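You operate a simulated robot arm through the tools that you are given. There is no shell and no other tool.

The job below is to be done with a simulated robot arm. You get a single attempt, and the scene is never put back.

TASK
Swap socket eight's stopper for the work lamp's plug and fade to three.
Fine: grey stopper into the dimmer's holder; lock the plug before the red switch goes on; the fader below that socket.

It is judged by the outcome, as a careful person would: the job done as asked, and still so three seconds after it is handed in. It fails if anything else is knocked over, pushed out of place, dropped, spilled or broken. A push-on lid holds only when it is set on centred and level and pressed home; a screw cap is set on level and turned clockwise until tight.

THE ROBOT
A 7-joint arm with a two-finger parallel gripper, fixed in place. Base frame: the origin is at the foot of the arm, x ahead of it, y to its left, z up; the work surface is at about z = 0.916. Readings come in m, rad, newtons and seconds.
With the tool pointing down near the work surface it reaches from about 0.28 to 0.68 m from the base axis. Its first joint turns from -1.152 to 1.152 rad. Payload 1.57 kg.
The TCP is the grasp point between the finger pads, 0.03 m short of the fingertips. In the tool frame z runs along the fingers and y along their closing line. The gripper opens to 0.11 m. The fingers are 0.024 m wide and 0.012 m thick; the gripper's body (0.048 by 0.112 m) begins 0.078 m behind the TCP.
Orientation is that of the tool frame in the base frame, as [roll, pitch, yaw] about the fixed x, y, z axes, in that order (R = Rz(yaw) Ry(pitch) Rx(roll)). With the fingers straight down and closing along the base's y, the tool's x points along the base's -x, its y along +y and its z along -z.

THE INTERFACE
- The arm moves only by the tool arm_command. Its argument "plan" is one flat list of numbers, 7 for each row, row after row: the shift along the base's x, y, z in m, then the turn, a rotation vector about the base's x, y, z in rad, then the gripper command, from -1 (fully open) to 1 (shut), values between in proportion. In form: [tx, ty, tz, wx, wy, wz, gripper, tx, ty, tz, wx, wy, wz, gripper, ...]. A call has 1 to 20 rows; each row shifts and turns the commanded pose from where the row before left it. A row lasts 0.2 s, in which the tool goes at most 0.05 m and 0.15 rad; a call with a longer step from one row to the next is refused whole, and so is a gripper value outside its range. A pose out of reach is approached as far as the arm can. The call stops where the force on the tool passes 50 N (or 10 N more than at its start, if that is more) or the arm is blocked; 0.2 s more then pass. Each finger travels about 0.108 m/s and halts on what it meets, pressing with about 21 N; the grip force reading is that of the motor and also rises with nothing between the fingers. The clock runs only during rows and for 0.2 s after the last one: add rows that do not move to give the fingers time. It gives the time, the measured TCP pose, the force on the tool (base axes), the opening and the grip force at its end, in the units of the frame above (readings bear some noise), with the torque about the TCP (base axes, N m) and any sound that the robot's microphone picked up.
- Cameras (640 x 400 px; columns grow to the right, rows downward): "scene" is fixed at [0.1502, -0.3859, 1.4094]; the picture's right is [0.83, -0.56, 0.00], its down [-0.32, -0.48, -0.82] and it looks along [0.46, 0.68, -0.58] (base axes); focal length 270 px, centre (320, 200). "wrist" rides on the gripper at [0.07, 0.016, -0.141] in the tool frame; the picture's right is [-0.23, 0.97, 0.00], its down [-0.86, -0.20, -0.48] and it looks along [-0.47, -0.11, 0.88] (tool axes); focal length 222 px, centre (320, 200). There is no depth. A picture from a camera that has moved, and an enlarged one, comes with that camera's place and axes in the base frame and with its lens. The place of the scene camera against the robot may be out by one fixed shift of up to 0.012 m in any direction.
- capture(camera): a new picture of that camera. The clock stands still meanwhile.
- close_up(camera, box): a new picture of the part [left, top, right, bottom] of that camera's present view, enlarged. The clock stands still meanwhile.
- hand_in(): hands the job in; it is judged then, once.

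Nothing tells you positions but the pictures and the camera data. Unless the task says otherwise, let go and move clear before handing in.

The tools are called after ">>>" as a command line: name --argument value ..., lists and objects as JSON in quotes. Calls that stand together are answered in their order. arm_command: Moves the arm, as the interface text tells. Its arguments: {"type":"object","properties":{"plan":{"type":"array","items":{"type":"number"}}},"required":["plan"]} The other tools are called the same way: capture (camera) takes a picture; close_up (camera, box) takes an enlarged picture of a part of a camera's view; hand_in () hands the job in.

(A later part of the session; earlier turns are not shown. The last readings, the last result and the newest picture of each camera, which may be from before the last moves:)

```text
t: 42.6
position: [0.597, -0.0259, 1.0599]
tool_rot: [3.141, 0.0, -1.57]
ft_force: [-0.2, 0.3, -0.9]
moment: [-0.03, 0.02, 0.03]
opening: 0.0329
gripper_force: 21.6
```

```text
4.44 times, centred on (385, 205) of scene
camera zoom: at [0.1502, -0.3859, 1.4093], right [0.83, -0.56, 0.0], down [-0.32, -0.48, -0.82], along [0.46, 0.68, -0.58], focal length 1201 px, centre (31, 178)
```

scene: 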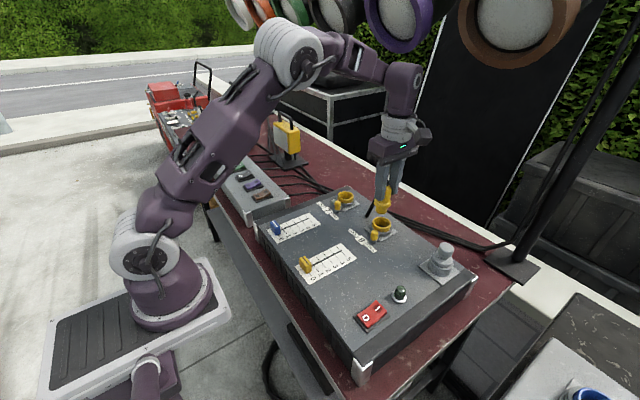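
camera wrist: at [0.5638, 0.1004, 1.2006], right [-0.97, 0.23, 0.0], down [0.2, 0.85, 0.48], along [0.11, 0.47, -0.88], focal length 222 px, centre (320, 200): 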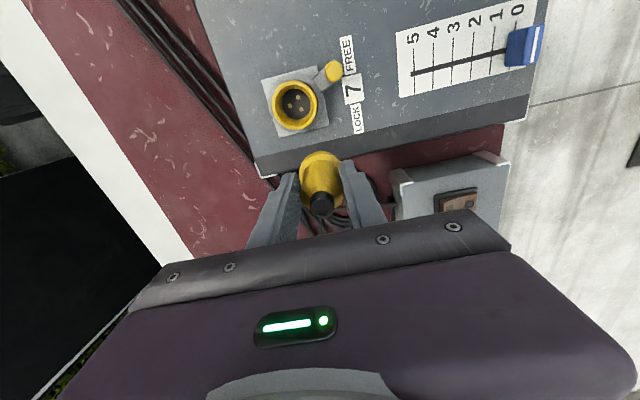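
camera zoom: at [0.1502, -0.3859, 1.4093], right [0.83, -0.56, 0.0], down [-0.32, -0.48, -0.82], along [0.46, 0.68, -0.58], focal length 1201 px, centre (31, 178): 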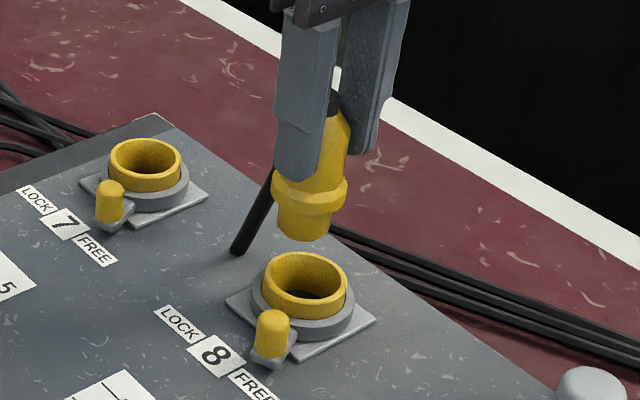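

The plug hovers near socket 8, and a piece of cable hangs behind it. I'll check what that cable is doing before aligning.

>>> close_up --camera "scene" --box '[350, 180, 414, 230]'

>>> capture --camera "wrist"

>>> close_up --camera "scene" --box '[240, 100, 360, 200]'

```text
8.00 times, centred on (382, 205) of scene
camera zoom: at [0.1502, -0.3859, 1.4093], right [0.83, -0.56, 0.0], down [-0.32, -0.48, -0.82], along [0.46, 0.68, -0.58], focal length 2161 px, centre (-176, 160)
```

zoom: 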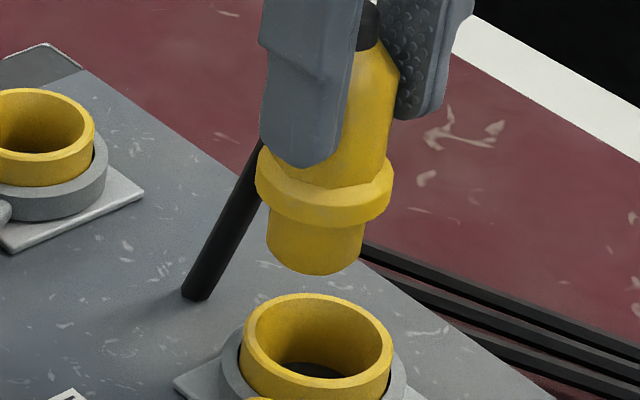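

```text
taken
camera wrist: at [0.5811, -0.0972, 1.1997], right [-0.97, 0.23, 0.0], down [0.2, 0.85, 0.48], along [0.11, 0.47, -0.88], focal length 222 px, centre (320, 200)
```

wrist: 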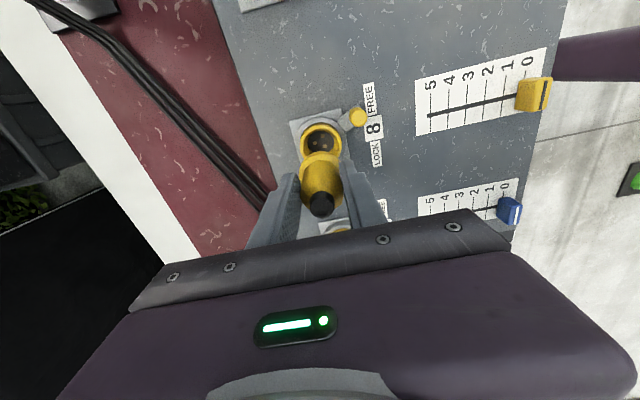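

```text
4.00 times, centred on (300, 150) of scene
camera zoom: at [0.1502, -0.3859, 1.4093], right [0.83, -0.56, 0.0], down [-0.32, -0.48, -0.82], along [0.46, 0.68, -0.58], focal length 1080 px, centre (400, 400)
```

zoom: 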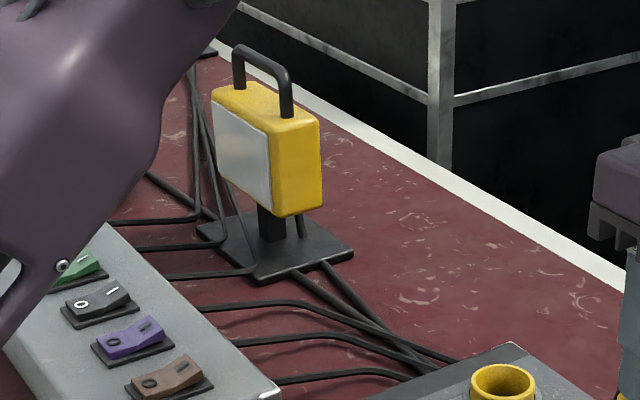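

The rest of the cable simply follows the plug, and the lamp stands undisturbed. Next I'll zoom in on the socket rim to measure the alignment.

>>> close_up --camera "wrist" --box '[280, 95, 376, 155]'

>>> close_up --camera "wrist" --box '[272, 140, 368, 200]'

```text
6.67 times, centred on (328, 125) of wrist
camera zoom: at [0.5811, -0.0972, 1.1997], right [-0.97, 0.23, 0.0], down [0.2, 0.85, 0.48], along [0.11, 0.47, -0.88], focal length 1481 px, centre (267, 700)
```

zoom: 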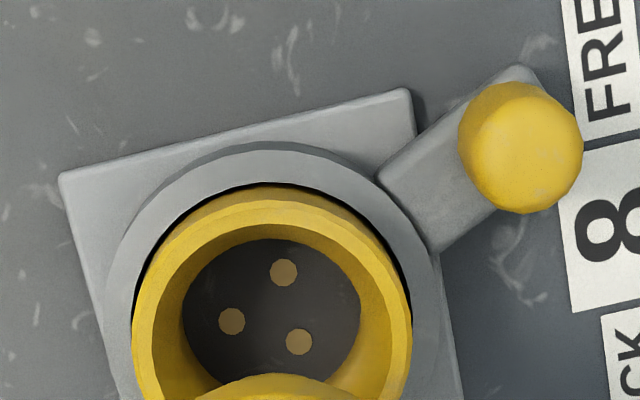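

```text
6.67 times, centred on (320, 170) of wrist
camera zoom: at [0.5811, -0.0972, 1.1997], right [-0.97, 0.23, 0.0], down [0.2, 0.85, 0.48], along [0.11, 0.47, -0.88], focal length 1481 px, centre (320, 400)
```

zoom: 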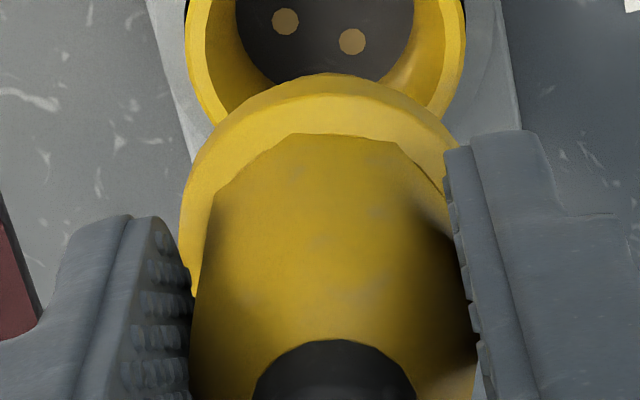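

Correcting for which edge of the collar I was seeing, the plug's axis is about 7 mm too far toward +y from the socket's centre. I'll shift -7 mm in y, lower to just above the rim and check from both cameras.

>>> arm_command --plan '[0, -0.007, 0, 0, 0, 0, 1, 0, 0, -0.015, 0, 0, 0, 1, 0, 0, -0.012, 0, 0, 0, 1, 0, 0, 0, 0, 0, 0, 1]'

>>> close_up --camera "scene" --box '[350, 190, 414, 240]'

>>> close_up --camera "wrist" --box '[272, 110, 368, 170]'

```text
t: 43.6
position: [0.5947, -0.036, 1.0315]
tool_rot: [3.141, 0.0, -1.573]
ft_force: [-0.5, -0.5, -1.2]
moment: [0.0, 0.0, -0.02]
opening: 0.033
gripper_force: 21.6
```

```text
8.00 times, centred on (382, 215) of scene
camera zoom: at [0.1502, -0.3859, 1.4093], right [0.83, -0.56, 0.0], down [-0.32, -0.48, -0.82], along [0.46, 0.68, -0.58], focal length 2161 px, centre (-176, 80)
```

zoom: 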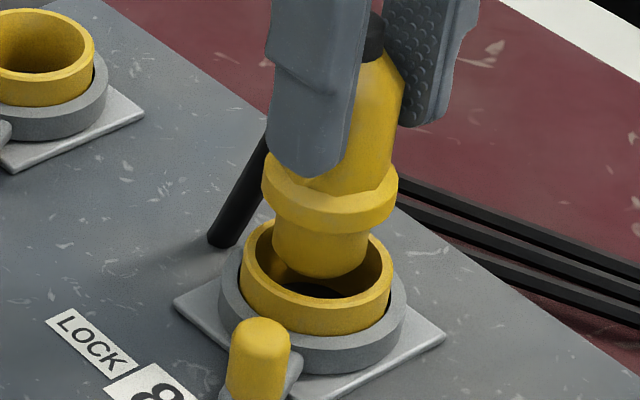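

```text
6.67 times, centred on (320, 140) of wrist
camera zoom: at [0.5795, -0.1063, 1.1726], right [-0.97, 0.23, 0.0], down [0.2, 0.86, 0.48], along [0.11, 0.47, -0.88], focal length 1481 px, centre (320, 600)
```

zoom: 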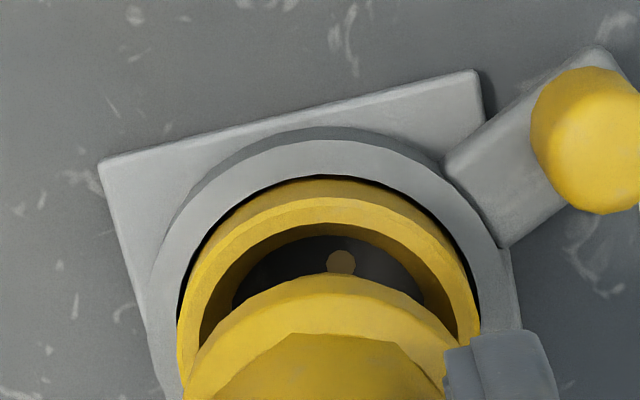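

The plug is nearly over the hole, with a residual of about (-1, -1.5) mm. I'll correct that and lower in small steps while watching the force.

>>> arm_command --plan '[0.001, 0.001, 0, 0, 0, 0, 1, 0, 0, -0.005, 0, 0, 0, 1, 0, 0, -0.004, 0, 0, 0, 1, 0, 0, 0, 0, 0, 0, 1]'

>>> close_up --camera "scene" --box '[350, 190, 414, 240]'

>>> close_up --camera "wrist" --box '[272, 110, 368, 170]'

```text
t: 44.6
position: [0.5957, -0.035, 1.0235]
tool_rot: [3.141, 0.0, -1.572]
ft_force: [-0.5, 0.2, -1.7]
moment: [-0.03, 0.0, -0.05]
opening: 0.0331
gripper_force: 20.5
```

```text
8.00 times, centred on (382, 215) of scene
camera zoom: at [0.1502, -0.3859, 1.4094], right [0.83, -0.56, 0.0], down [-0.32, -0.48, -0.82], along [0.46, 0.68, -0.58], focal length 2161 px, centre (-176, 80)
```

zoom: 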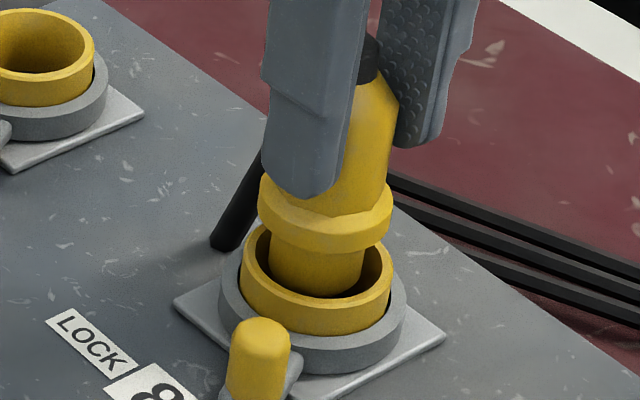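

```text
6.67 times, centred on (320, 140) of wrist
camera zoom: at [0.5792, -0.106, 1.1644], right [-0.97, 0.23, 0.0], down [0.2, 0.86, 0.48], along [0.11, 0.47, -0.88], focal length 1481 px, centre (320, 600)
```

zoom: 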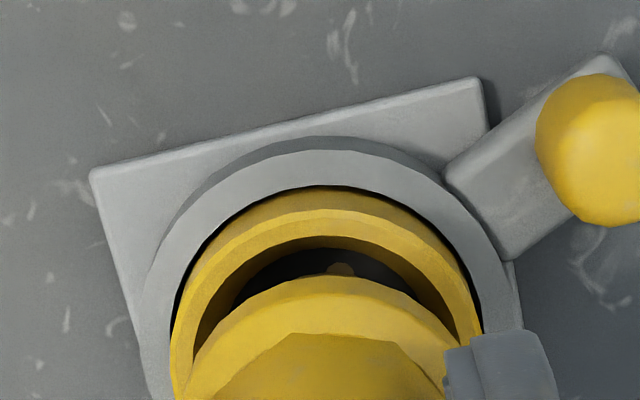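

The plug's nose is entering the ring with room around it. I'll nudge it (+1, +1.5) mm and continue lowering.

>>> arm_command --plan '[0.001, 0.0015, -0.004, 0, 0, 0, 1, 0, 0, -0.004, 0, 0, 0, 1, 0, 0, -0.003, 0, 0, 0, 1, 0, 0, 0, 0, 0, 0, 1]'

>>> close_up --camera "scene" --box '[350, 190, 414, 240]'

>>> close_up --camera "wrist" --box '[272, 110, 368, 170]'

```text
t: 45.6
position: [0.5943, -0.0335, 1.0134]
tool_rot: [3.141, -0.003, -1.571]
ft_force: [1.6, -10.0, 0.3]
moment: [-0.64, -0.1, -0.03]
opening: 0.0329
gripper_force: 21.2
```

```text
8.00 times, centred on (382, 215) of scene
camera zoom: at [0.1502, -0.3861, 1.4093], right [0.83, -0.56, 0.0], down [-0.32, -0.48, -0.82], along [0.46, 0.68, -0.58], focal length 2161 px, centre (-176, 80)
```

zoom: 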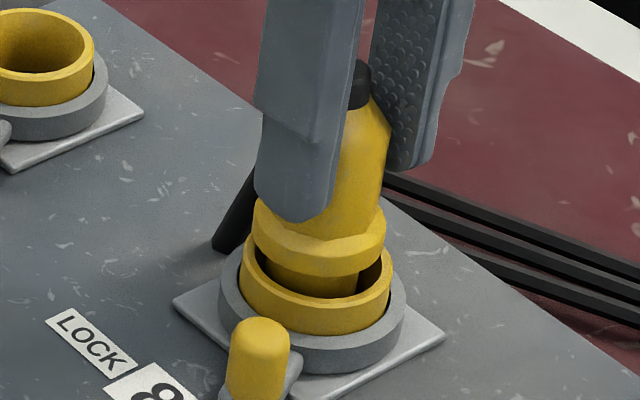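

```text
6.67 times, centred on (320, 140) of wrist
camera zoom: at [0.5793, -0.1044, 1.154], right [-0.97, 0.23, 0.0], down [0.2, 0.86, 0.48], along [0.11, 0.47, -0.88], focal length 1481 px, centre (320, 600)
```

zoom: 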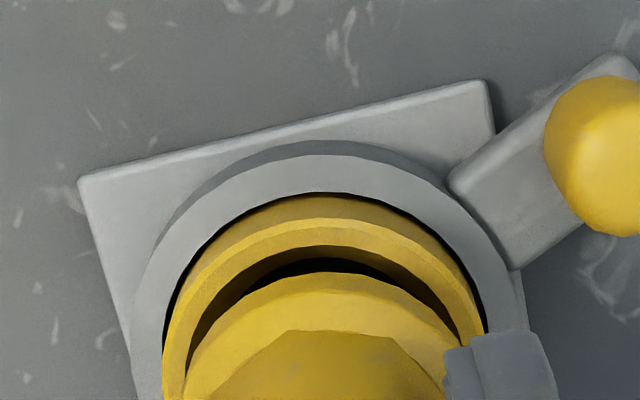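

The force of -10 N in y shows that the plug touches the +y wall, and the scene view suggests shifting slightly toward +x and -y. I'll relax it that way.

>>> arm_command --plan '[0.001, -0.0015, 0, 0, 0, 0, 1, 0, 0, 0, 0, 0, 0, 1]'

>>> close_up --camera "scene" --box '[350, 190, 414, 240]'

```text
t: 46.2
position: [0.5954, -0.0349, 1.0122]
tool_rot: [-3.141, 0.002, -1.571]
ft_force: [-0.9, -1.3, -1.7]
moment: [-0.16, 0.14, -0.01]
opening: 0.033
gripper_force: 21.2
```

```text
8.00 times, centred on (382, 215) of scene
camera zoom: at [0.1502, -0.3859, 1.4093], right [0.83, -0.56, 0.0], down [-0.32, -0.48, -0.82], along [0.46, 0.68, -0.58], focal length 2161 px, centre (-176, 80)
```

zoom: 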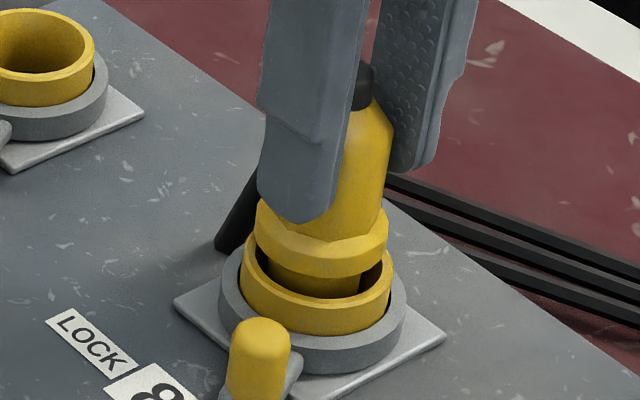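

The side force is gone. I'll lower in 2–3 mm steps.

>>> arm_command --plan '[0, 0, -0.003, 0, 0, 0, 1, 0, 0, -0.002, 0, 0, 0, 1, 0, 0, 0, 0, 0, 0, 1]'

>>> close_up --camera "scene" --box '[350, 190, 414, 240]'

```text
t: 47.0
position: [0.5957, -0.034, 1.0091]
tool_rot: [-3.14, 0.0, -1.569]
ft_force: [0.0, -1.1, -0.6]
moment: [-0.05, -0.01, 0.02]
opening: 0.0328
gripper_force: 21.1
```

```text
8.00 times, centred on (382, 215) of scene
camera zoom: at [0.1502, -0.3859, 1.4093], right [0.83, -0.56, 0.0], down [-0.32, -0.48, -0.82], along [0.46, 0.68, -0.58], focal length 2161 px, centre (-176, 80)
```

zoom: 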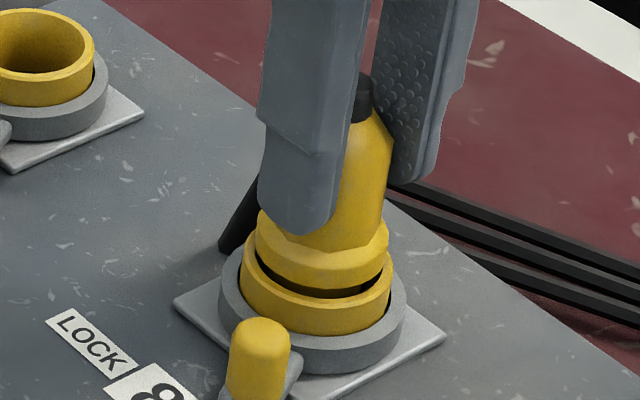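

It goes down freely with the collar close above the rim. A few more small steps until it seats.

>>> arm_command --plan '[0, 0, -0.003, 0, 0, 0, 1, 0, 0, -0.002, 0, 0, 0, 1, 0, 0, 0, 0, 0, 0, 1]'

>>> close_up --camera "scene" --box '[350, 190, 414, 240]'

>>> close_up --camera "wrist" --box '[272, 110, 368, 170]'

```text
t: 47.8
position: [0.5966, -0.034, 1.0047]
tool_rot: [-3.139, 0.0, -1.571]
ft_force: [-0.3, -0.5, 16.0]
moment: [0.11, 0.25, -0.03]
opening: 0.0325
gripper_force: 21.0
```

```text
8.00 times, centred on (382, 215) of scene
camera zoom: at [0.1499, -0.3859, 1.4094], right [0.83, -0.56, 0.0], down [-0.32, -0.48, -0.82], along [0.46, 0.68, -0.58], focal length 2161 px, centre (-176, 80)
```

zoom: 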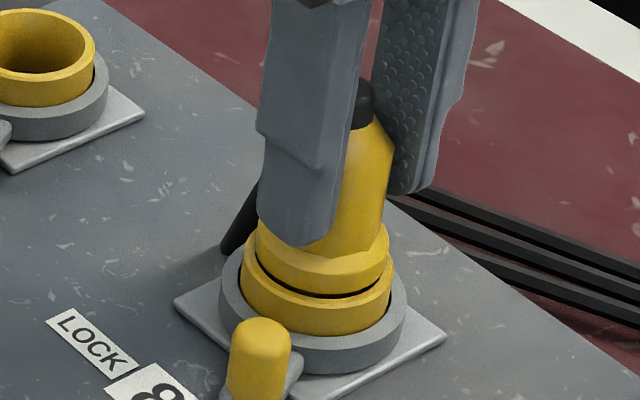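

```text
6.67 times, centred on (320, 140) of wrist
camera zoom: at [0.5804, -0.1054, 1.1443], right [-0.97, 0.23, 0.0], down [0.2, 0.86, 0.48], along [0.11, 0.47, -0.88], focal length 1481 px, centre (320, 600)
```

zoom: 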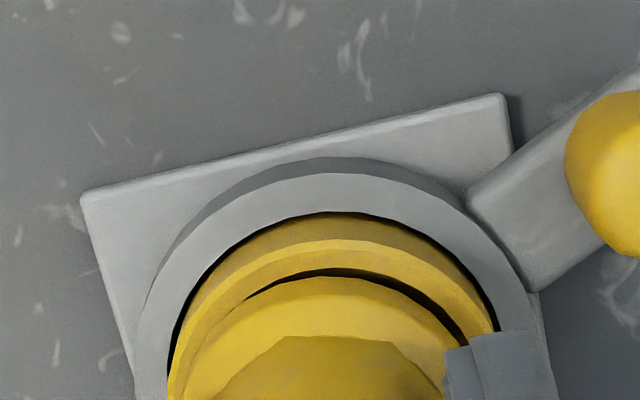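

There is 16 N of contact and a thin gap under the collar. I'll press a little more to learn whether it is a firm stop or still has to be pushed home.

>>> arm_command --plan '[0, 0, -0.0015, 0, 0, 0, 1, 0, 0, 0, 0, 0, 0, 1]'

>>> close_up --camera "scene" --box '[350, 190, 414, 240]'

```text
t: 48.4
position: [0.5962, -0.0343, 1.0017]
tool_rot: [-3.14, 0.0, -1.571]
ft_force: [-2.4, 0.8, 9.5]
moment: [0.09, 0.02, -0.03]
opening: 0.0329
gripper_force: 20.8
```

```text
8.00 times, centred on (382, 215) of scene
camera zoom: at [0.1499, -0.3858, 1.4094], right [0.83, -0.56, 0.0], down [-0.32, -0.48, -0.82], along [0.46, 0.68, -0.58], focal length 2161 px, centre (-176, 80)
```

zoom: 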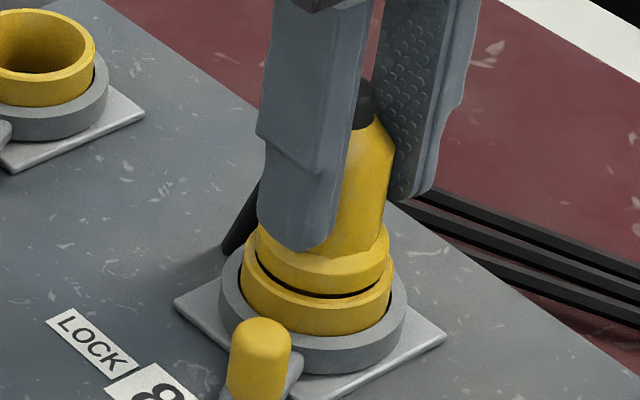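

The fingers slid slightly on the body, so the plug itself has stopped with a thin gap left under its collar. I'll look closely at that gap before deciding how to press it home.

>>> close_up --camera "scene" --box '[364, 206, 400, 236]'

>>> close_up --camera "wrist" --box '[290, 135, 354, 175]'

>>> capture --camera "scene"

```text
13.33 times, centred on (382, 221) of scene
camera zoom: at [0.1499, -0.3858, 1.4094], right [0.83, -0.56, 0.0], down [-0.32, -0.48, -0.82], along [0.46, 0.68, -0.58], focal length 3602 px, centre (-507, -80)
```

zoom: 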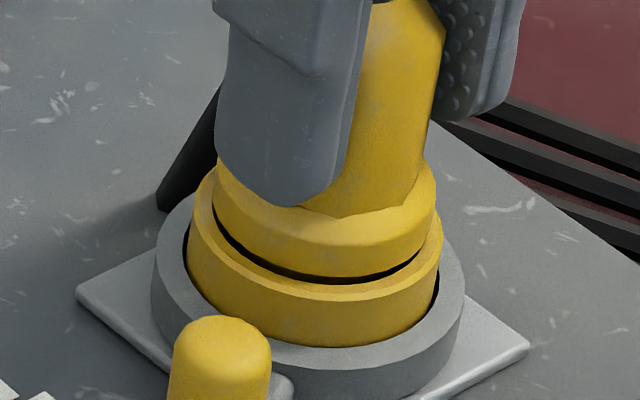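

```text
10.00 times, centred on (322, 155) of wrist
camera zoom: at [0.581, -0.1057, 1.1426], right [-0.97, 0.23, 0.0], down [0.2, 0.85, 0.48], along [0.11, 0.47, -0.88], focal length 2221 px, centre (300, 650)
```

zoom: 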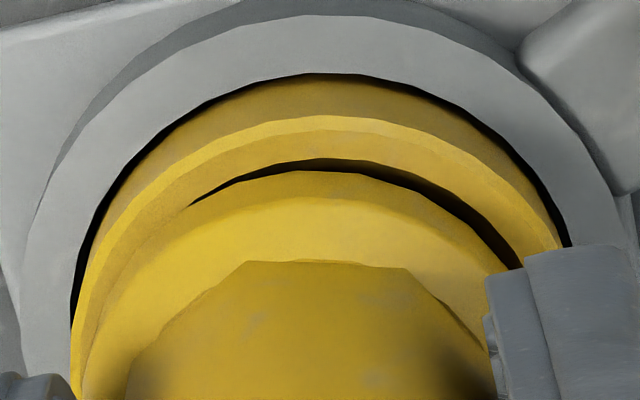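

```text
taken
```

scene: 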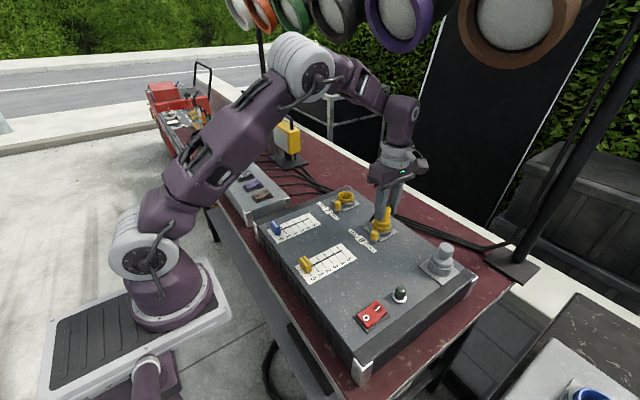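

The collar sits about 3 mm above the rim, so the plug is not home yet. I'll open slightly, let it settle, and then press down with the fingertips on the collar's top.

>>> arm_command --plan '[0, 0, 0, 0, 0, 0, 0.15, 0, 0, 0, 0, 0, 0, 0.15, 0, 0, 0, 0, 0, 0, 0.15]'

>>> close_up --camera "scene" --box '[358, 196, 406, 236]'

>>> close_up --camera "wrist" --box '[272, 110, 368, 170]'

```text
t: 49.2
position: [0.5969, -0.0344, 1.0031]
tool_rot: [-3.141, 0.001, -1.571]
ft_force: [0.2, -0.2, 0.1]
moment: [0.0, -0.04, -0.02]
opening: 0.047
gripper_force: 0.0
```

```text
10.00 times, centred on (382, 216) of scene
camera zoom: at [0.1502, -0.3859, 1.4094], right [0.83, -0.56, 0.0], down [-0.32, -0.48, -0.82], along [0.46, 0.68, -0.58], focal length 2701 px, centre (-300, 40)
```

zoom: 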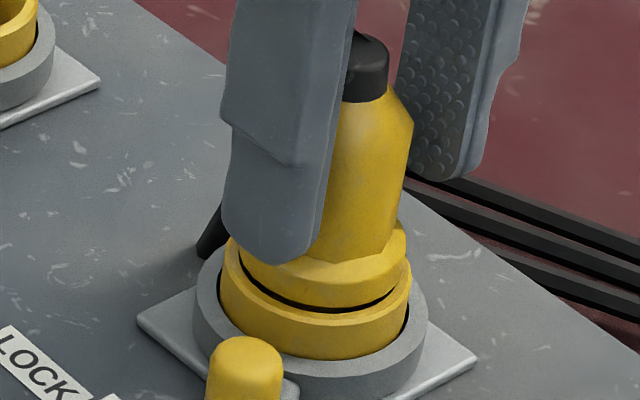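

```text
6.67 times, centred on (320, 140) of wrist
camera zoom: at [0.5812, -0.1059, 1.1426], right [-0.97, 0.23, 0.0], down [0.2, 0.86, 0.48], along [0.11, 0.47, -0.88], focal length 1481 px, centre (320, 600)
```

zoom: 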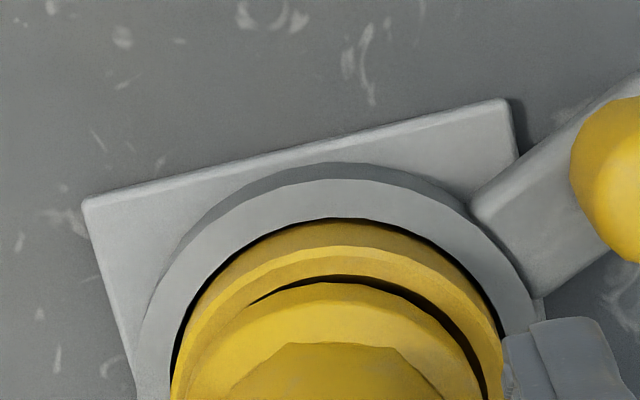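

The plug stands by itself in the socket. I'll set the fingers just wider than the body (about 3.5 cm), so the tips bear on the collar, and press down in small steps.

>>> arm_command --plan '[0, 0, 0, 0, 0, 0, 0.36, 0, 0, 0, 0, 0, 0, 0.36, 0, 0, -0.004, 0, 0, 0, 0.36, 0, 0, 0, 0, 0, 0, 0.36]'

>>> close_up --camera "scene" --box '[358, 196, 406, 236]'

```text
t: 50.2
position: [0.5962, -0.0342, 0.9972]
tool_rot: [3.141, 0.0, -1.57]
ft_force: [0.4, -1.0, 0.1]
moment: [-0.02, 0.03, -0.01]
opening: 0.0354
gripper_force: 0.1
```

```text
10.00 times, centred on (382, 216) of scene
camera zoom: at [0.1502, -0.3859, 1.4094], right [0.83, -0.56, 0.0], down [-0.32, -0.48, -0.82], along [0.46, 0.68, -0.58], focal length 2701 px, centre (-300, 40)
```

zoom: 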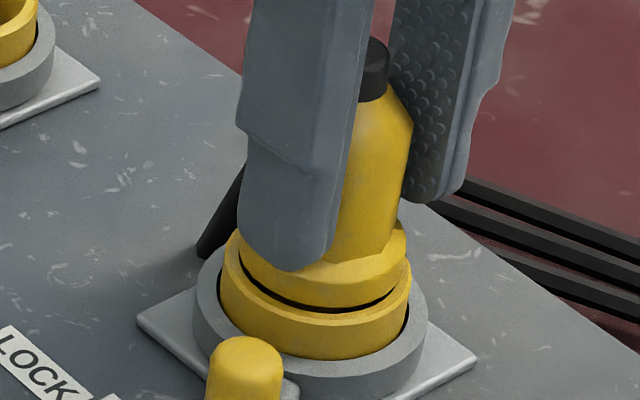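

No contact yet. I'll shift 2 mm toward the plug's axis in y and continue down onto the collar.

>>> arm_command --plan '[0, 0.0025, 0, 0, 0, 0, 0.36, 0, 0, -0.003, 0, 0, 0, 0.36, 0, 0, -0.002, 0, 0, 0, 0.36, 0, 0, 0, 0, 0, 0, 0.36]'

>>> close_up --camera "scene" --box '[358, 196, 406, 236]'

```text
t: 51.2
position: [0.597, -0.0317, 0.9928]
tool_rot: [-3.142, 0.0, -1.569]
ft_force: [-0.1, -0.5, -0.5]
moment: [0.01, 0.03, -0.01]
opening: 0.0352
gripper_force: 0.1
```

```text
10.00 times, centred on (382, 216) of scene
camera zoom: at [0.1502, -0.3859, 1.4094], right [0.83, -0.56, 0.0], down [-0.32, -0.48, -0.82], along [0.46, 0.68, -0.58], focal length 2701 px, centre (-300, 40)
```

zoom: 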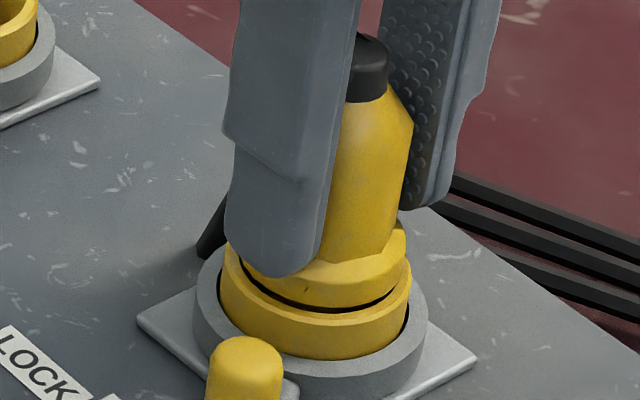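

Still no contact force. I'll continue down in 2 mm steps.

>>> arm_command --plan '[0, 0, -0.002, 0, 0, 0, 0.36, 0, 0, 0, 0, 0, 0, 0.36]'

>>> arm_command --plan '[0, 0, -0.002, 0, 0, 0, 0.36, 0, 0, 0, 0, 0, 0, 0.36]'

>>> close_up --camera "scene" --box '[358, 196, 406, 236]'

>>> close_up --camera "wrist" --box '[272, 120, 368, 180]'

```text
t: 51.8
position: [0.5971, -0.0311, 0.9909]
tool_rot: [3.142, -0.002, -1.569]
ft_force: [-1.0, 0.6, 2.9]
moment: [0.04, 0.02, -0.03]
opening: 0.0354
gripper_force: 0.1
```

```text
t: 52.4
position: [0.5971, -0.0326, 0.991]
tool_rot: [-3.139, -0.002, -1.572]
ft_force: [-6.4, 0.9, 38.7]
moment: [0.21, 0.5, 0.03]
opening: 0.0357
gripper_force: 0.4
```

```text
10.00 times, centred on (382, 216) of scene
camera zoom: at [0.1493, -0.3858, 1.4095], right [0.83, -0.56, 0.0], down [-0.32, -0.48, -0.82], along [0.46, 0.68, -0.58], focal length 2701 px, centre (-300, 40)
```

zoom: 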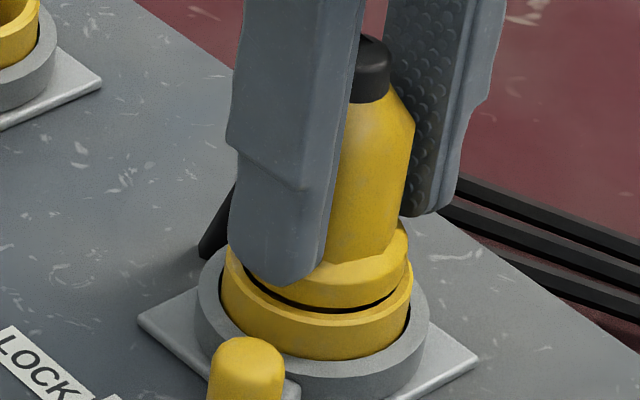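

```text
6.67 times, centred on (320, 150) of wrist
camera zoom: at [0.5808, -0.103, 1.1314], right [-0.97, 0.23, 0.0], down [0.2, 0.86, 0.48], along [0.11, 0.47, -0.88], focal length 1481 px, centre (320, 533)
```

zoom: 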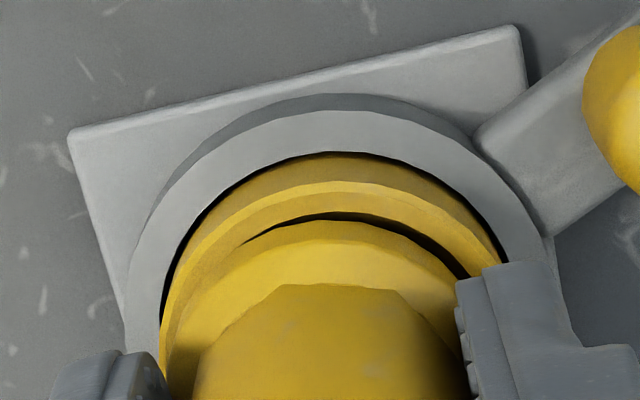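

Pressing at 39 N did not seat it. Both views show the plug about 1–1.5 mm too far toward +x, and the force in x pushes back the same way. I'll ease off, shift -1.5 mm in x and press again.

>>> arm_command --plan '[0, 0, 0.002, 0, 0, 0, 0.36, -0.0015, 0.0005, 0, 0, 0, 0, 0.36, 0, 0, 0, 0, 0, 0, 0.36]'

>>> close_up --camera "scene" --box '[364, 206, 400, 236]'

>>> close_up --camera "wrist" --box '[272, 120, 368, 180]'

```text
t: 53.2
position: [0.5956, -0.0319, 0.9921]
tool_rot: [-3.139, 0.0, -1.571]
ft_force: [7.6, -4.9, 25.1]
moment: [-0.09, -0.39, -0.04]
opening: 0.0359
gripper_force: 0.4
```

```text
13.33 times, centred on (382, 221) of scene
camera zoom: at [0.1499, -0.386, 1.4094], right [0.83, -0.56, 0.0], down [-0.32, -0.48, -0.82], along [0.46, 0.68, -0.58], focal length 3602 px, centre (-507, -80)
```

zoom: 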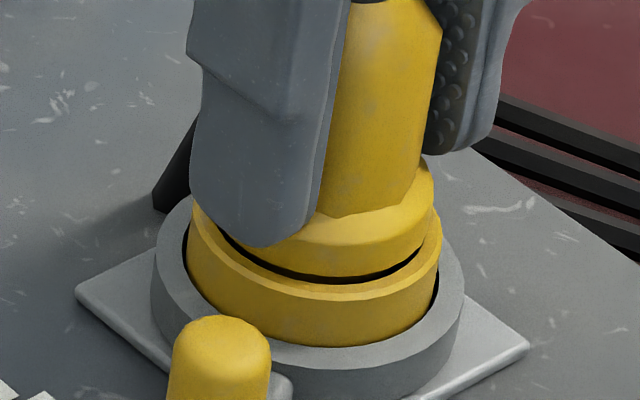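

```text
6.67 times, centred on (320, 150) of wrist
camera zoom: at [0.58, -0.1025, 1.1315], right [-0.97, 0.23, 0.0], down [0.2, 0.86, 0.48], along [0.11, 0.47, -0.88], focal length 1481 px, centre (320, 533)
```

zoom: 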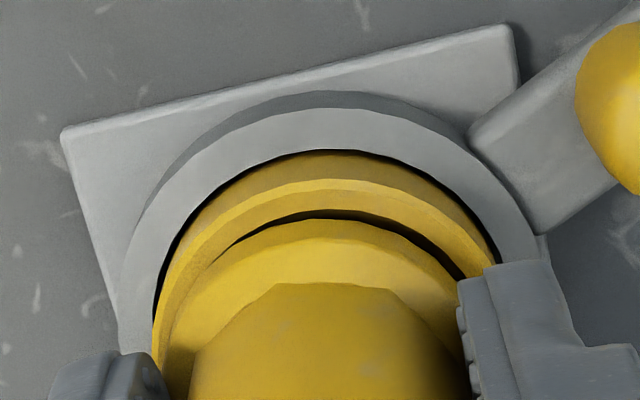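

The plug seems slightly cocked, with its -x side high, and held laterally in the bore. I'll let go fully and rise to look at it unobstructed.

>>> arm_command --plan '[0, 0, 0.003, 0, 0, 0, -0.1, 0, 0, 0, 0, 0, 0, -0.1, 0, 0, 0.03, 0, 0, 0, -0.1, 0, 0, 0.04, 0, 0, 0, -0.1, 0, -0.03, 0.02, 0, 0, 0, -0.1, 0, -0.03, 0.0, 0, 0, 0, -0.1, 0, 0, 0, 0, 0, 0, -0.1]'

>>> close_up --camera "scene" --box '[358, 196, 406, 236]'

>>> capture --camera "wrist"

>>> close_up --camera "wrist" --box '[272, 110, 368, 190]'

```text
t: 54.8
position: [0.5956, -0.0943, 1.0839]
tool_rot: [3.14, -0.002, -1.571]
ft_force: [0.2, -0.5, 0.3]
moment: [-0.03, 0.0, 0.01]
opening: 0.0604
gripper_force: 0.0
```

```text
10.00 times, centred on (382, 216) of scene
camera zoom: at [0.1502, -0.3859, 1.4094], right [0.83, -0.56, 0.0], down [-0.32, -0.48, -0.82], along [0.46, 0.68, -0.58], focal length 2701 px, centre (-300, 40)
```

zoom: 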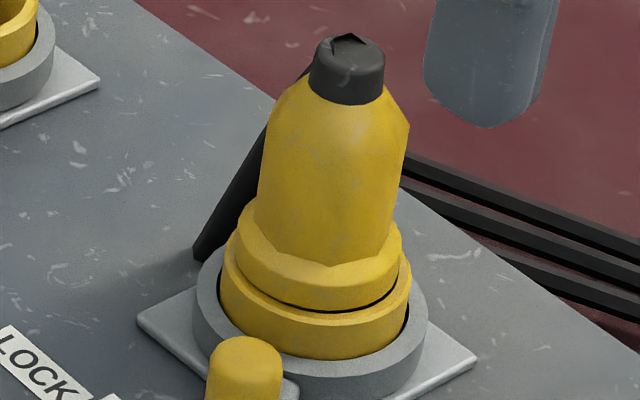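

```text
taken
camera wrist: at [0.5798, -0.1644, 1.2252], right [-0.97, 0.23, 0.0], down [0.2, 0.86, 0.48], along [0.11, 0.47, -0.88], focal length 222 px, centre (320, 200)
```

wrist: 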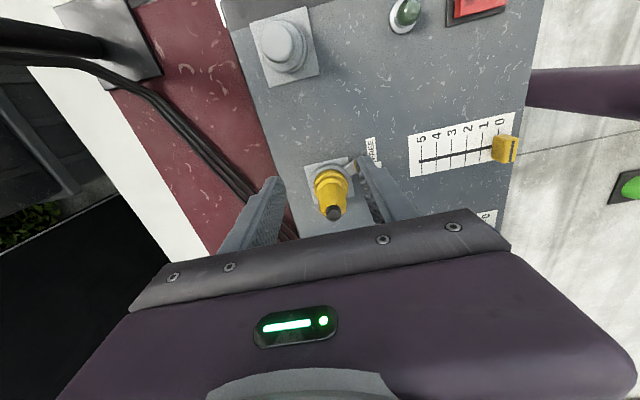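

```text
5.00 times, centred on (320, 150) of wrist
camera zoom: at [0.5798, -0.1644, 1.2252], right [-0.97, 0.23, 0.0], down [0.2, 0.86, 0.48], along [0.11, 0.47, -0.88], focal length 1111 px, centre (320, 450)
```

zoom: 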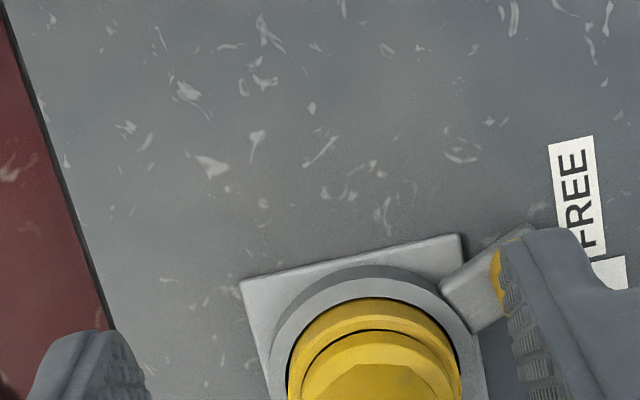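

Now freed, the plug looks more upright and better centred. An enlarged view will show the gap under the collar.

>>> close_up --camera "scene" --box '[364, 206, 400, 236]'

>>> close_up --camera "wrist" --box '[296, 155, 360, 225]'

>>> close_up --camera "scene" --box '[418, 230, 466, 270]'

```text
13.33 times, centred on (382, 221) of scene
camera zoom: at [0.1502, -0.3859, 1.4094], right [0.83, -0.56, 0.0], down [-0.32, -0.48, -0.82], along [0.46, 0.68, -0.58], focal length 3602 px, centre (-507, -80)
```

zoom: 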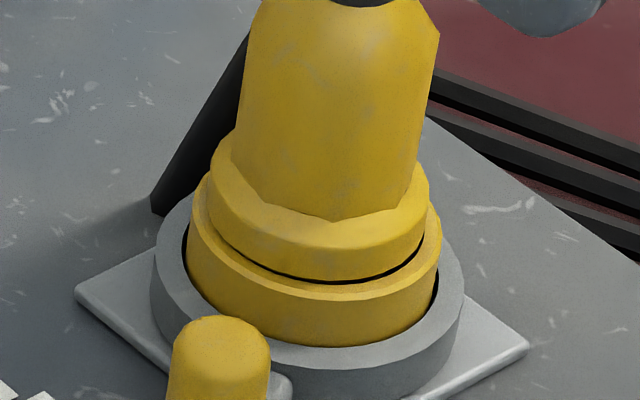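

```text
5.71 times, centred on (328, 190) of wrist
camera zoom: at [0.5798, -0.1644, 1.2252], right [-0.97, 0.23, 0.0], down [0.2, 0.86, 0.48], along [0.11, 0.47, -0.88], focal length 1269 px, centre (274, 257)
```

zoom: 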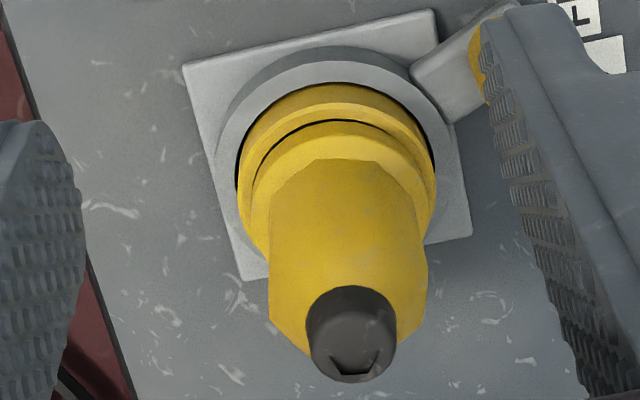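

```text
10.00 times, centred on (442, 250) of scene
camera zoom: at [0.1502, -0.3859, 1.4094], right [0.83, -0.56, 0.0], down [-0.32, -0.48, -0.82], along [0.46, 0.68, -0.58], focal length 2701 px, centre (-900, -300)
```

zoom: 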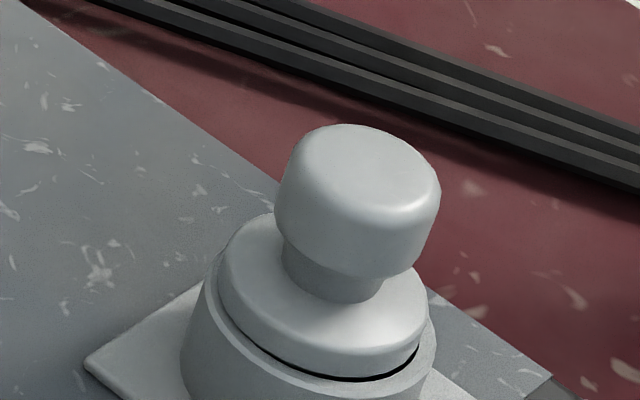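

The plug now sits level and centred with just a hairline gap, like the stopper in its holder. To be sure it is home, I'll press on its cap from above with closed fingers, so that it can align itself.

>>> arm_command --plan '[0, 0, 0.02, 0, 0, 0, 1, 0, 0, 0, 0, 0, 0, 1, 0, 0.03, 0, 0, 0, 0, 1, 0, 0.033, 0, 0, 0, 0, 1, 0, 0, 0, 0, 0, 0, 1, 0, 0, -0.02, 0, 0, 0, 1, 0, 0, 0, 0, 0, 0, 1]'

>>> close_up --camera "scene" --box '[350, 176, 414, 236]'

>>> close_up --camera "wrist" --box '[272, 110, 368, 190]'

```text
t: 56.4
position: [0.594, -0.0285, 1.0851]
tool_rot: [3.141, 0.001, -1.57]
ft_force: [0.4, -0.7, -0.3]
moment: [-0.03, -0.02, -0.03]
opening: 0.0001
gripper_force: 20.8
```

```text
6.67 times, centred on (382, 206) of scene
camera zoom: at [0.1502, -0.3859, 1.4094], right [0.83, -0.56, 0.0], down [-0.32, -0.48, -0.82], along [0.46, 0.68, -0.58], focal length 1801 px, centre (-93, 160)
```

zoom: 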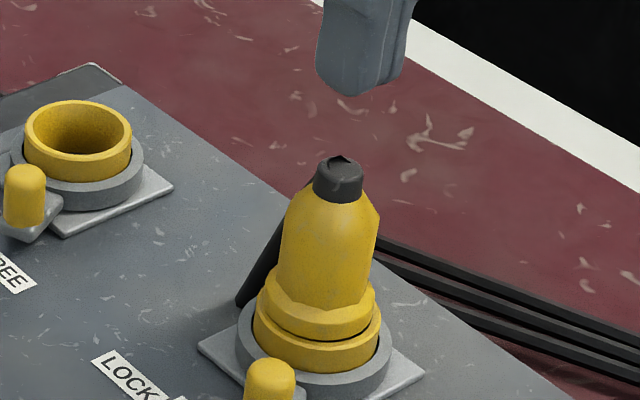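

```text
5.00 times, centred on (320, 150) of wrist
camera zoom: at [0.5787, -0.1, 1.2257], right [-0.97, 0.23, 0.0], down [0.2, 0.85, 0.48], along [0.11, 0.47, -0.88], focal length 1111 px, centre (320, 450)
```

zoom: 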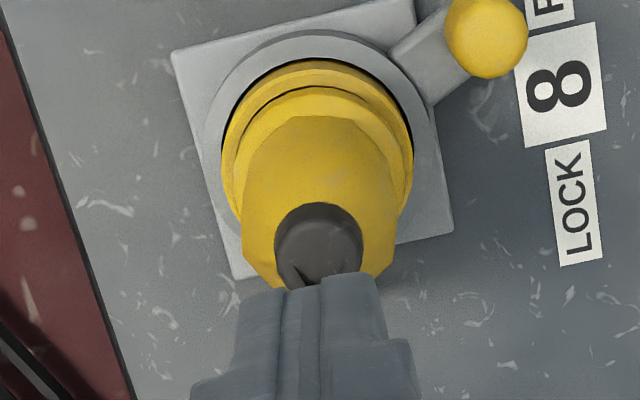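

The closed fingers are above the cap. I'll lower gently until they press on it.

>>> arm_command --plan '[0.001, -0.001, -0.012, 0, 0, 0, 1, 0, 0, -0.005, 0, 0, 0, 1, 0, 0, 0, 0, 0, 0, 1]'

>>> arm_command --plan '[0, 0, -0.003, 0, 0, 0, 1, 0, 0, 0, 0, 0, 0, 1]'

>>> arm_command --plan '[0, 0, -0.003, 0, 0, 0, 1, 0, 0, 0, 0, 0, 0, 1]'

>>> close_up --camera "scene" --box '[350, 176, 414, 236]'

```text
t: 57.2
position: [0.5955, -0.0299, 1.067]
tool_rot: [3.141, 0.001, -1.572]
ft_force: [-0.6, 0.8, -1.1]
moment: [0.04, 0.01, 0.01]
opening: 0.0
gripper_force: 21.4
```

```text
t: 57.8
position: [0.5979, -0.0301, 1.064]
tool_rot: [3.141, 0.001, -1.57]
ft_force: [-0.1, 0.4, 0.1]
moment: [-0.03, 0.0, -0.01]
opening: 0.0001
gripper_force: 21.6
```

```text
t: 58.4
position: [0.5958, -0.0296, 1.0615]
tool_rot: [3.142, 0.001, -1.573]
ft_force: [0.4, 0.4, -0.1]
moment: [0.0, 0.03, -0.02]
opening: 0.0
gripper_force: 20.9
```

```text
6.67 times, centred on (382, 206) of scene
camera zoom: at [0.1502, -0.3859, 1.4094], right [0.83, -0.56, 0.0], down [-0.32, -0.48, -0.82], along [0.46, 0.68, -0.58], focal length 1801 px, centre (-93, 160)
```

zoom: 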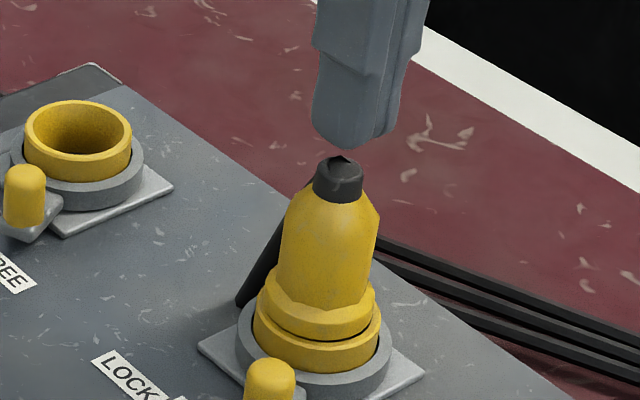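

No contact yet, with roughly 5 mm or more to go. I'll continue in small steps.

>>> arm_command --plan '[0, 0, -0.003, 0, 0, 0, 1, 0, 0, 0, 0, 0, 0, 1]'

>>> arm_command --plan '[0, 0, -0.003, 0, 0, 0, 1, 0, 0, 0, 0, 0, 0, 1]'

>>> arm_command --plan '[0, 0, -0.002, 0, 0, 0, 1, 0, 0, 0, 0, 0, 0, 1]'

>>> close_up --camera "scene" --box '[350, 176, 414, 236]'

```text
t: 59.0
position: [0.5966, -0.0305, 1.0576]
tool_rot: [-3.142, 0.0, -1.572]
ft_force: [1.2, 0.0, 0.8]
moment: [0.0, 0.02, 0.0]
opening: 0.0002
gripper_force: 21.1
```

```text
t: 59.6
position: [0.5955, -0.0303, 1.0558]
tool_rot: [-3.139, 0.0, -1.571]
ft_force: [0.6, -1.1, -0.7]
moment: [-0.06, 0.0, 0.0]
opening: 0.0
gripper_force: 20.9
```

```text
t: 60.2
position: [0.596, -0.0301, 1.0542]
tool_rot: [-3.141, 0.0, -1.571]
ft_force: [-0.4, 0.5, 0.6]
moment: [-0.01, -0.05, 0.01]
opening: 0.0
gripper_force: 20.7
```

```text
6.67 times, centred on (382, 206) of scene
camera zoom: at [0.1502, -0.3859, 1.4094], right [0.83, -0.56, 0.0], down [-0.32, -0.48, -0.82], along [0.46, 0.68, -0.58], focal length 1801 px, centre (-93, 160)
```

zoom: 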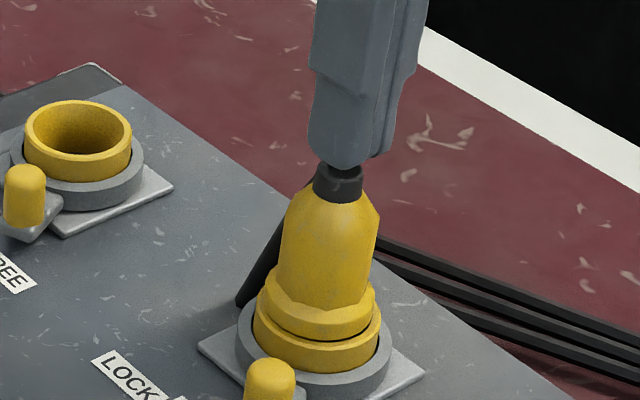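

Contact must be close now. Two-millimetre steps until the force rises.

>>> arm_command --plan '[0, 0, -0.002, 0, 0, 0, 1, 0, 0, 0, 0, 0, 0, 1]'

>>> arm_command --plan '[0, 0, -0.002, 0, 0, 0, 1, 0, 0, 0, 0, 0, 0, 1]'

>>> close_up --camera "scene" --box '[350, 176, 414, 236]'

```text
t: 60.8
position: [0.5965, -0.0308, 1.0504]
tool_rot: [3.14, 0.002, -1.57]
ft_force: [0.4, -1.0, 0.1]
moment: [0.0, 0.01, -0.01]
opening: 0.0
gripper_force: 21.4
```

```text
t: 61.4
position: [0.5959, -0.032, 1.05]
tool_rot: [3.141, -0.001, -1.571]
ft_force: [-0.3, -1.1, -0.5]
moment: [-0.02, 0.0, 0.03]
opening: 0.0
gripper_force: 21.6
```

```text
6.67 times, centred on (382, 206) of scene
camera zoom: at [0.1502, -0.3859, 1.4094], right [0.83, -0.56, 0.0], down [-0.32, -0.48, -0.82], along [0.46, 0.68, -0.58], focal length 1801 px, centre (-93, 160)
```

zoom: 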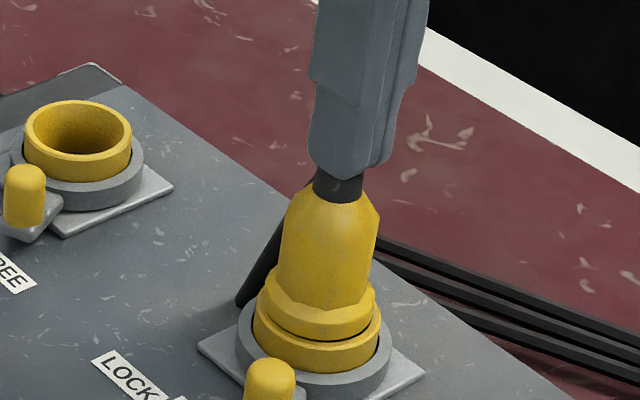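

Still free. Two more small steps.

>>> arm_command --plan '[0, 0, -0.002, 0, 0, 0, 1, 0, 0, 0, 0, 0, 0, 1]'

>>> arm_command --plan '[0, 0, -0.002, 0, 0, 0, 1, 0, 0, 0, 0, 0, 0, 1]'

>>> close_up --camera "scene" --box '[350, 176, 414, 236]'

>>> close_up --camera "wrist" --box '[272, 110, 368, 190]'

```text
t: 62.0
position: [0.5957, -0.0309, 1.0481]
tool_rot: [-3.136, 0.0, -1.57]
ft_force: [0.3, 1.7, 18.1]
moment: [0.1, 0.05, 0.02]
opening: 0.0
gripper_force: 20.8
```

```text
t: 62.7
position: [0.5977, -0.0309, 1.0486]
tool_rot: [-3.132, -0.001, -1.571]
ft_force: [-2.3, 1.7, 9.1]
moment: [0.06, 0.1, 0.02]
opening: 0.0
gripper_force: 21.1
stopped in row 2: the force on the tool passed its limit at 52 N (the readings are from after the stop); the commanded pose is now the measured one
```

```text
6.67 times, centred on (382, 206) of scene
camera zoom: at [0.15, -0.3859, 1.4094], right [0.83, -0.56, 0.0], down [-0.32, -0.48, -0.82], along [0.46, 0.68, -0.58], focal length 1801 px, centre (-93, 160)
```

zoom: 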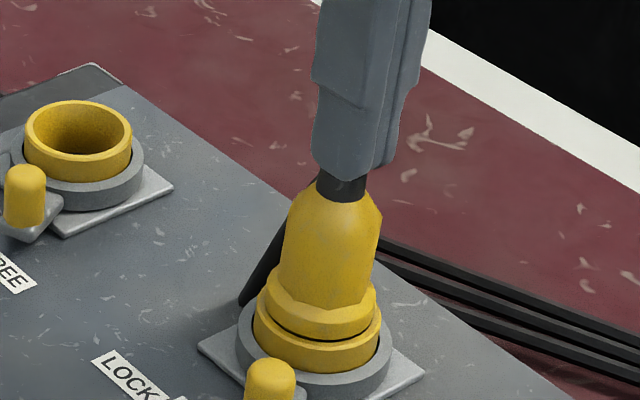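

```text
5.00 times, centred on (320, 150) of wrist
camera zoom: at [0.5804, -0.1012, 1.1887], right [-0.97, 0.23, -0.01], down [0.2, 0.86, 0.48], along [0.12, 0.46, -0.88], focal length 1111 px, centre (320, 450)
```

zoom: 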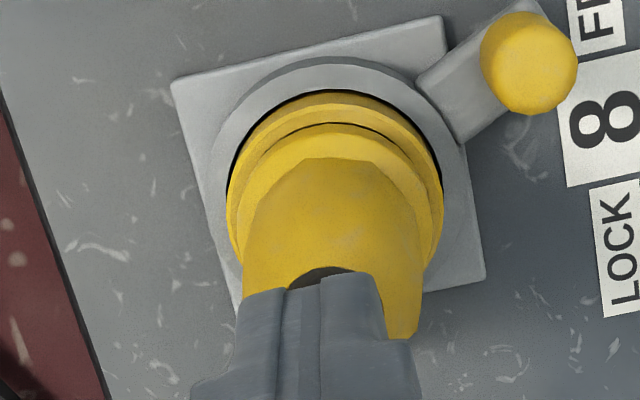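

Pressed with about 50 N, the plug is at a firm stop, so I take it as home with the same small gap the stopper shows. Next I'll rise, turn the gripper back to its first orientation and go beside the lever post on its -y side.

>>> arm_command --plan '[0, 0, 0.02, 0, 0, 0, 1, 0, 0, 0.035, 0, 0, 0, 1, -0.0045, -0.0052, 0.001, 0, 0, -0.1428, 1, -0.0045, -0.0052, 0.001, 0, 0, -0.1428, 1, -0.0045, -0.0052, 0.001, 0, 0, -0.1428, 1, -0.0045, -0.0052, 0.001, 0, 0, -0.1428, 1, -0.0045, -0.0052, 0.001, 0, 0, -0.1428, 1, -0.0045, -0.0052, 0.001, 0, 0, -0.1428, 1, -0.0045, -0.0052, 0.001, 0, 0, -0.1428, 1, -0.0045, -0.0052, 0.001, 0, 0, -0.1428, 1, -0.0045, -0.0052, 0.001, 0, 0, -0.1428, 1, -0.0045, -0.0052, 0.001, 0, 0, -0.1428, 1, -0.0045, -0.0052, 0, 0, 0, -0.1428, 1, 0, 0, 0, 0, 0, 0, 1]'

>>> capture --camera "wrist"

>>> close_up --camera "scene" --box '[340, 176, 420, 246]'

```text
t: 65.7
position: [0.5476, -0.0879, 1.1138]
tool_rot: [-3.135, 0.0, 3.141]
ft_force: [0.9, 0.0, -0.3]
moment: [0.02, 0.04, 0.0]
opening: 0.0
gripper_force: 21.0
```

```text
taken
camera wrist: at [0.4783, -0.0716, 1.2538], right [0.23, 0.97, -0.01], down [0.86, -0.2, 0.48], along [0.47, -0.12, -0.88], focal length 222 px, centre (320, 200)
```

wrist: 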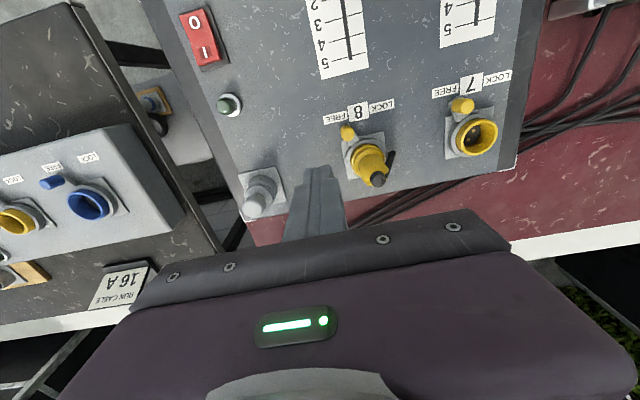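

```text
5.71 times, centred on (380, 211) of scene
camera zoom: at [0.1502, -0.3859, 1.4094], right [0.83, -0.56, 0.0], down [-0.32, -0.48, -0.82], along [0.46, 0.68, -0.58], focal length 1544 px, centre (-23, 137)
```

zoom: 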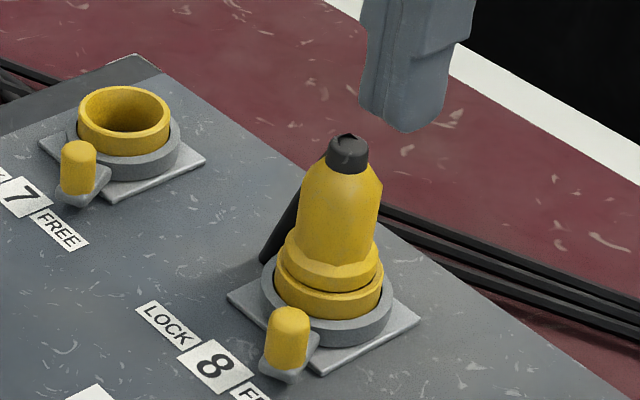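

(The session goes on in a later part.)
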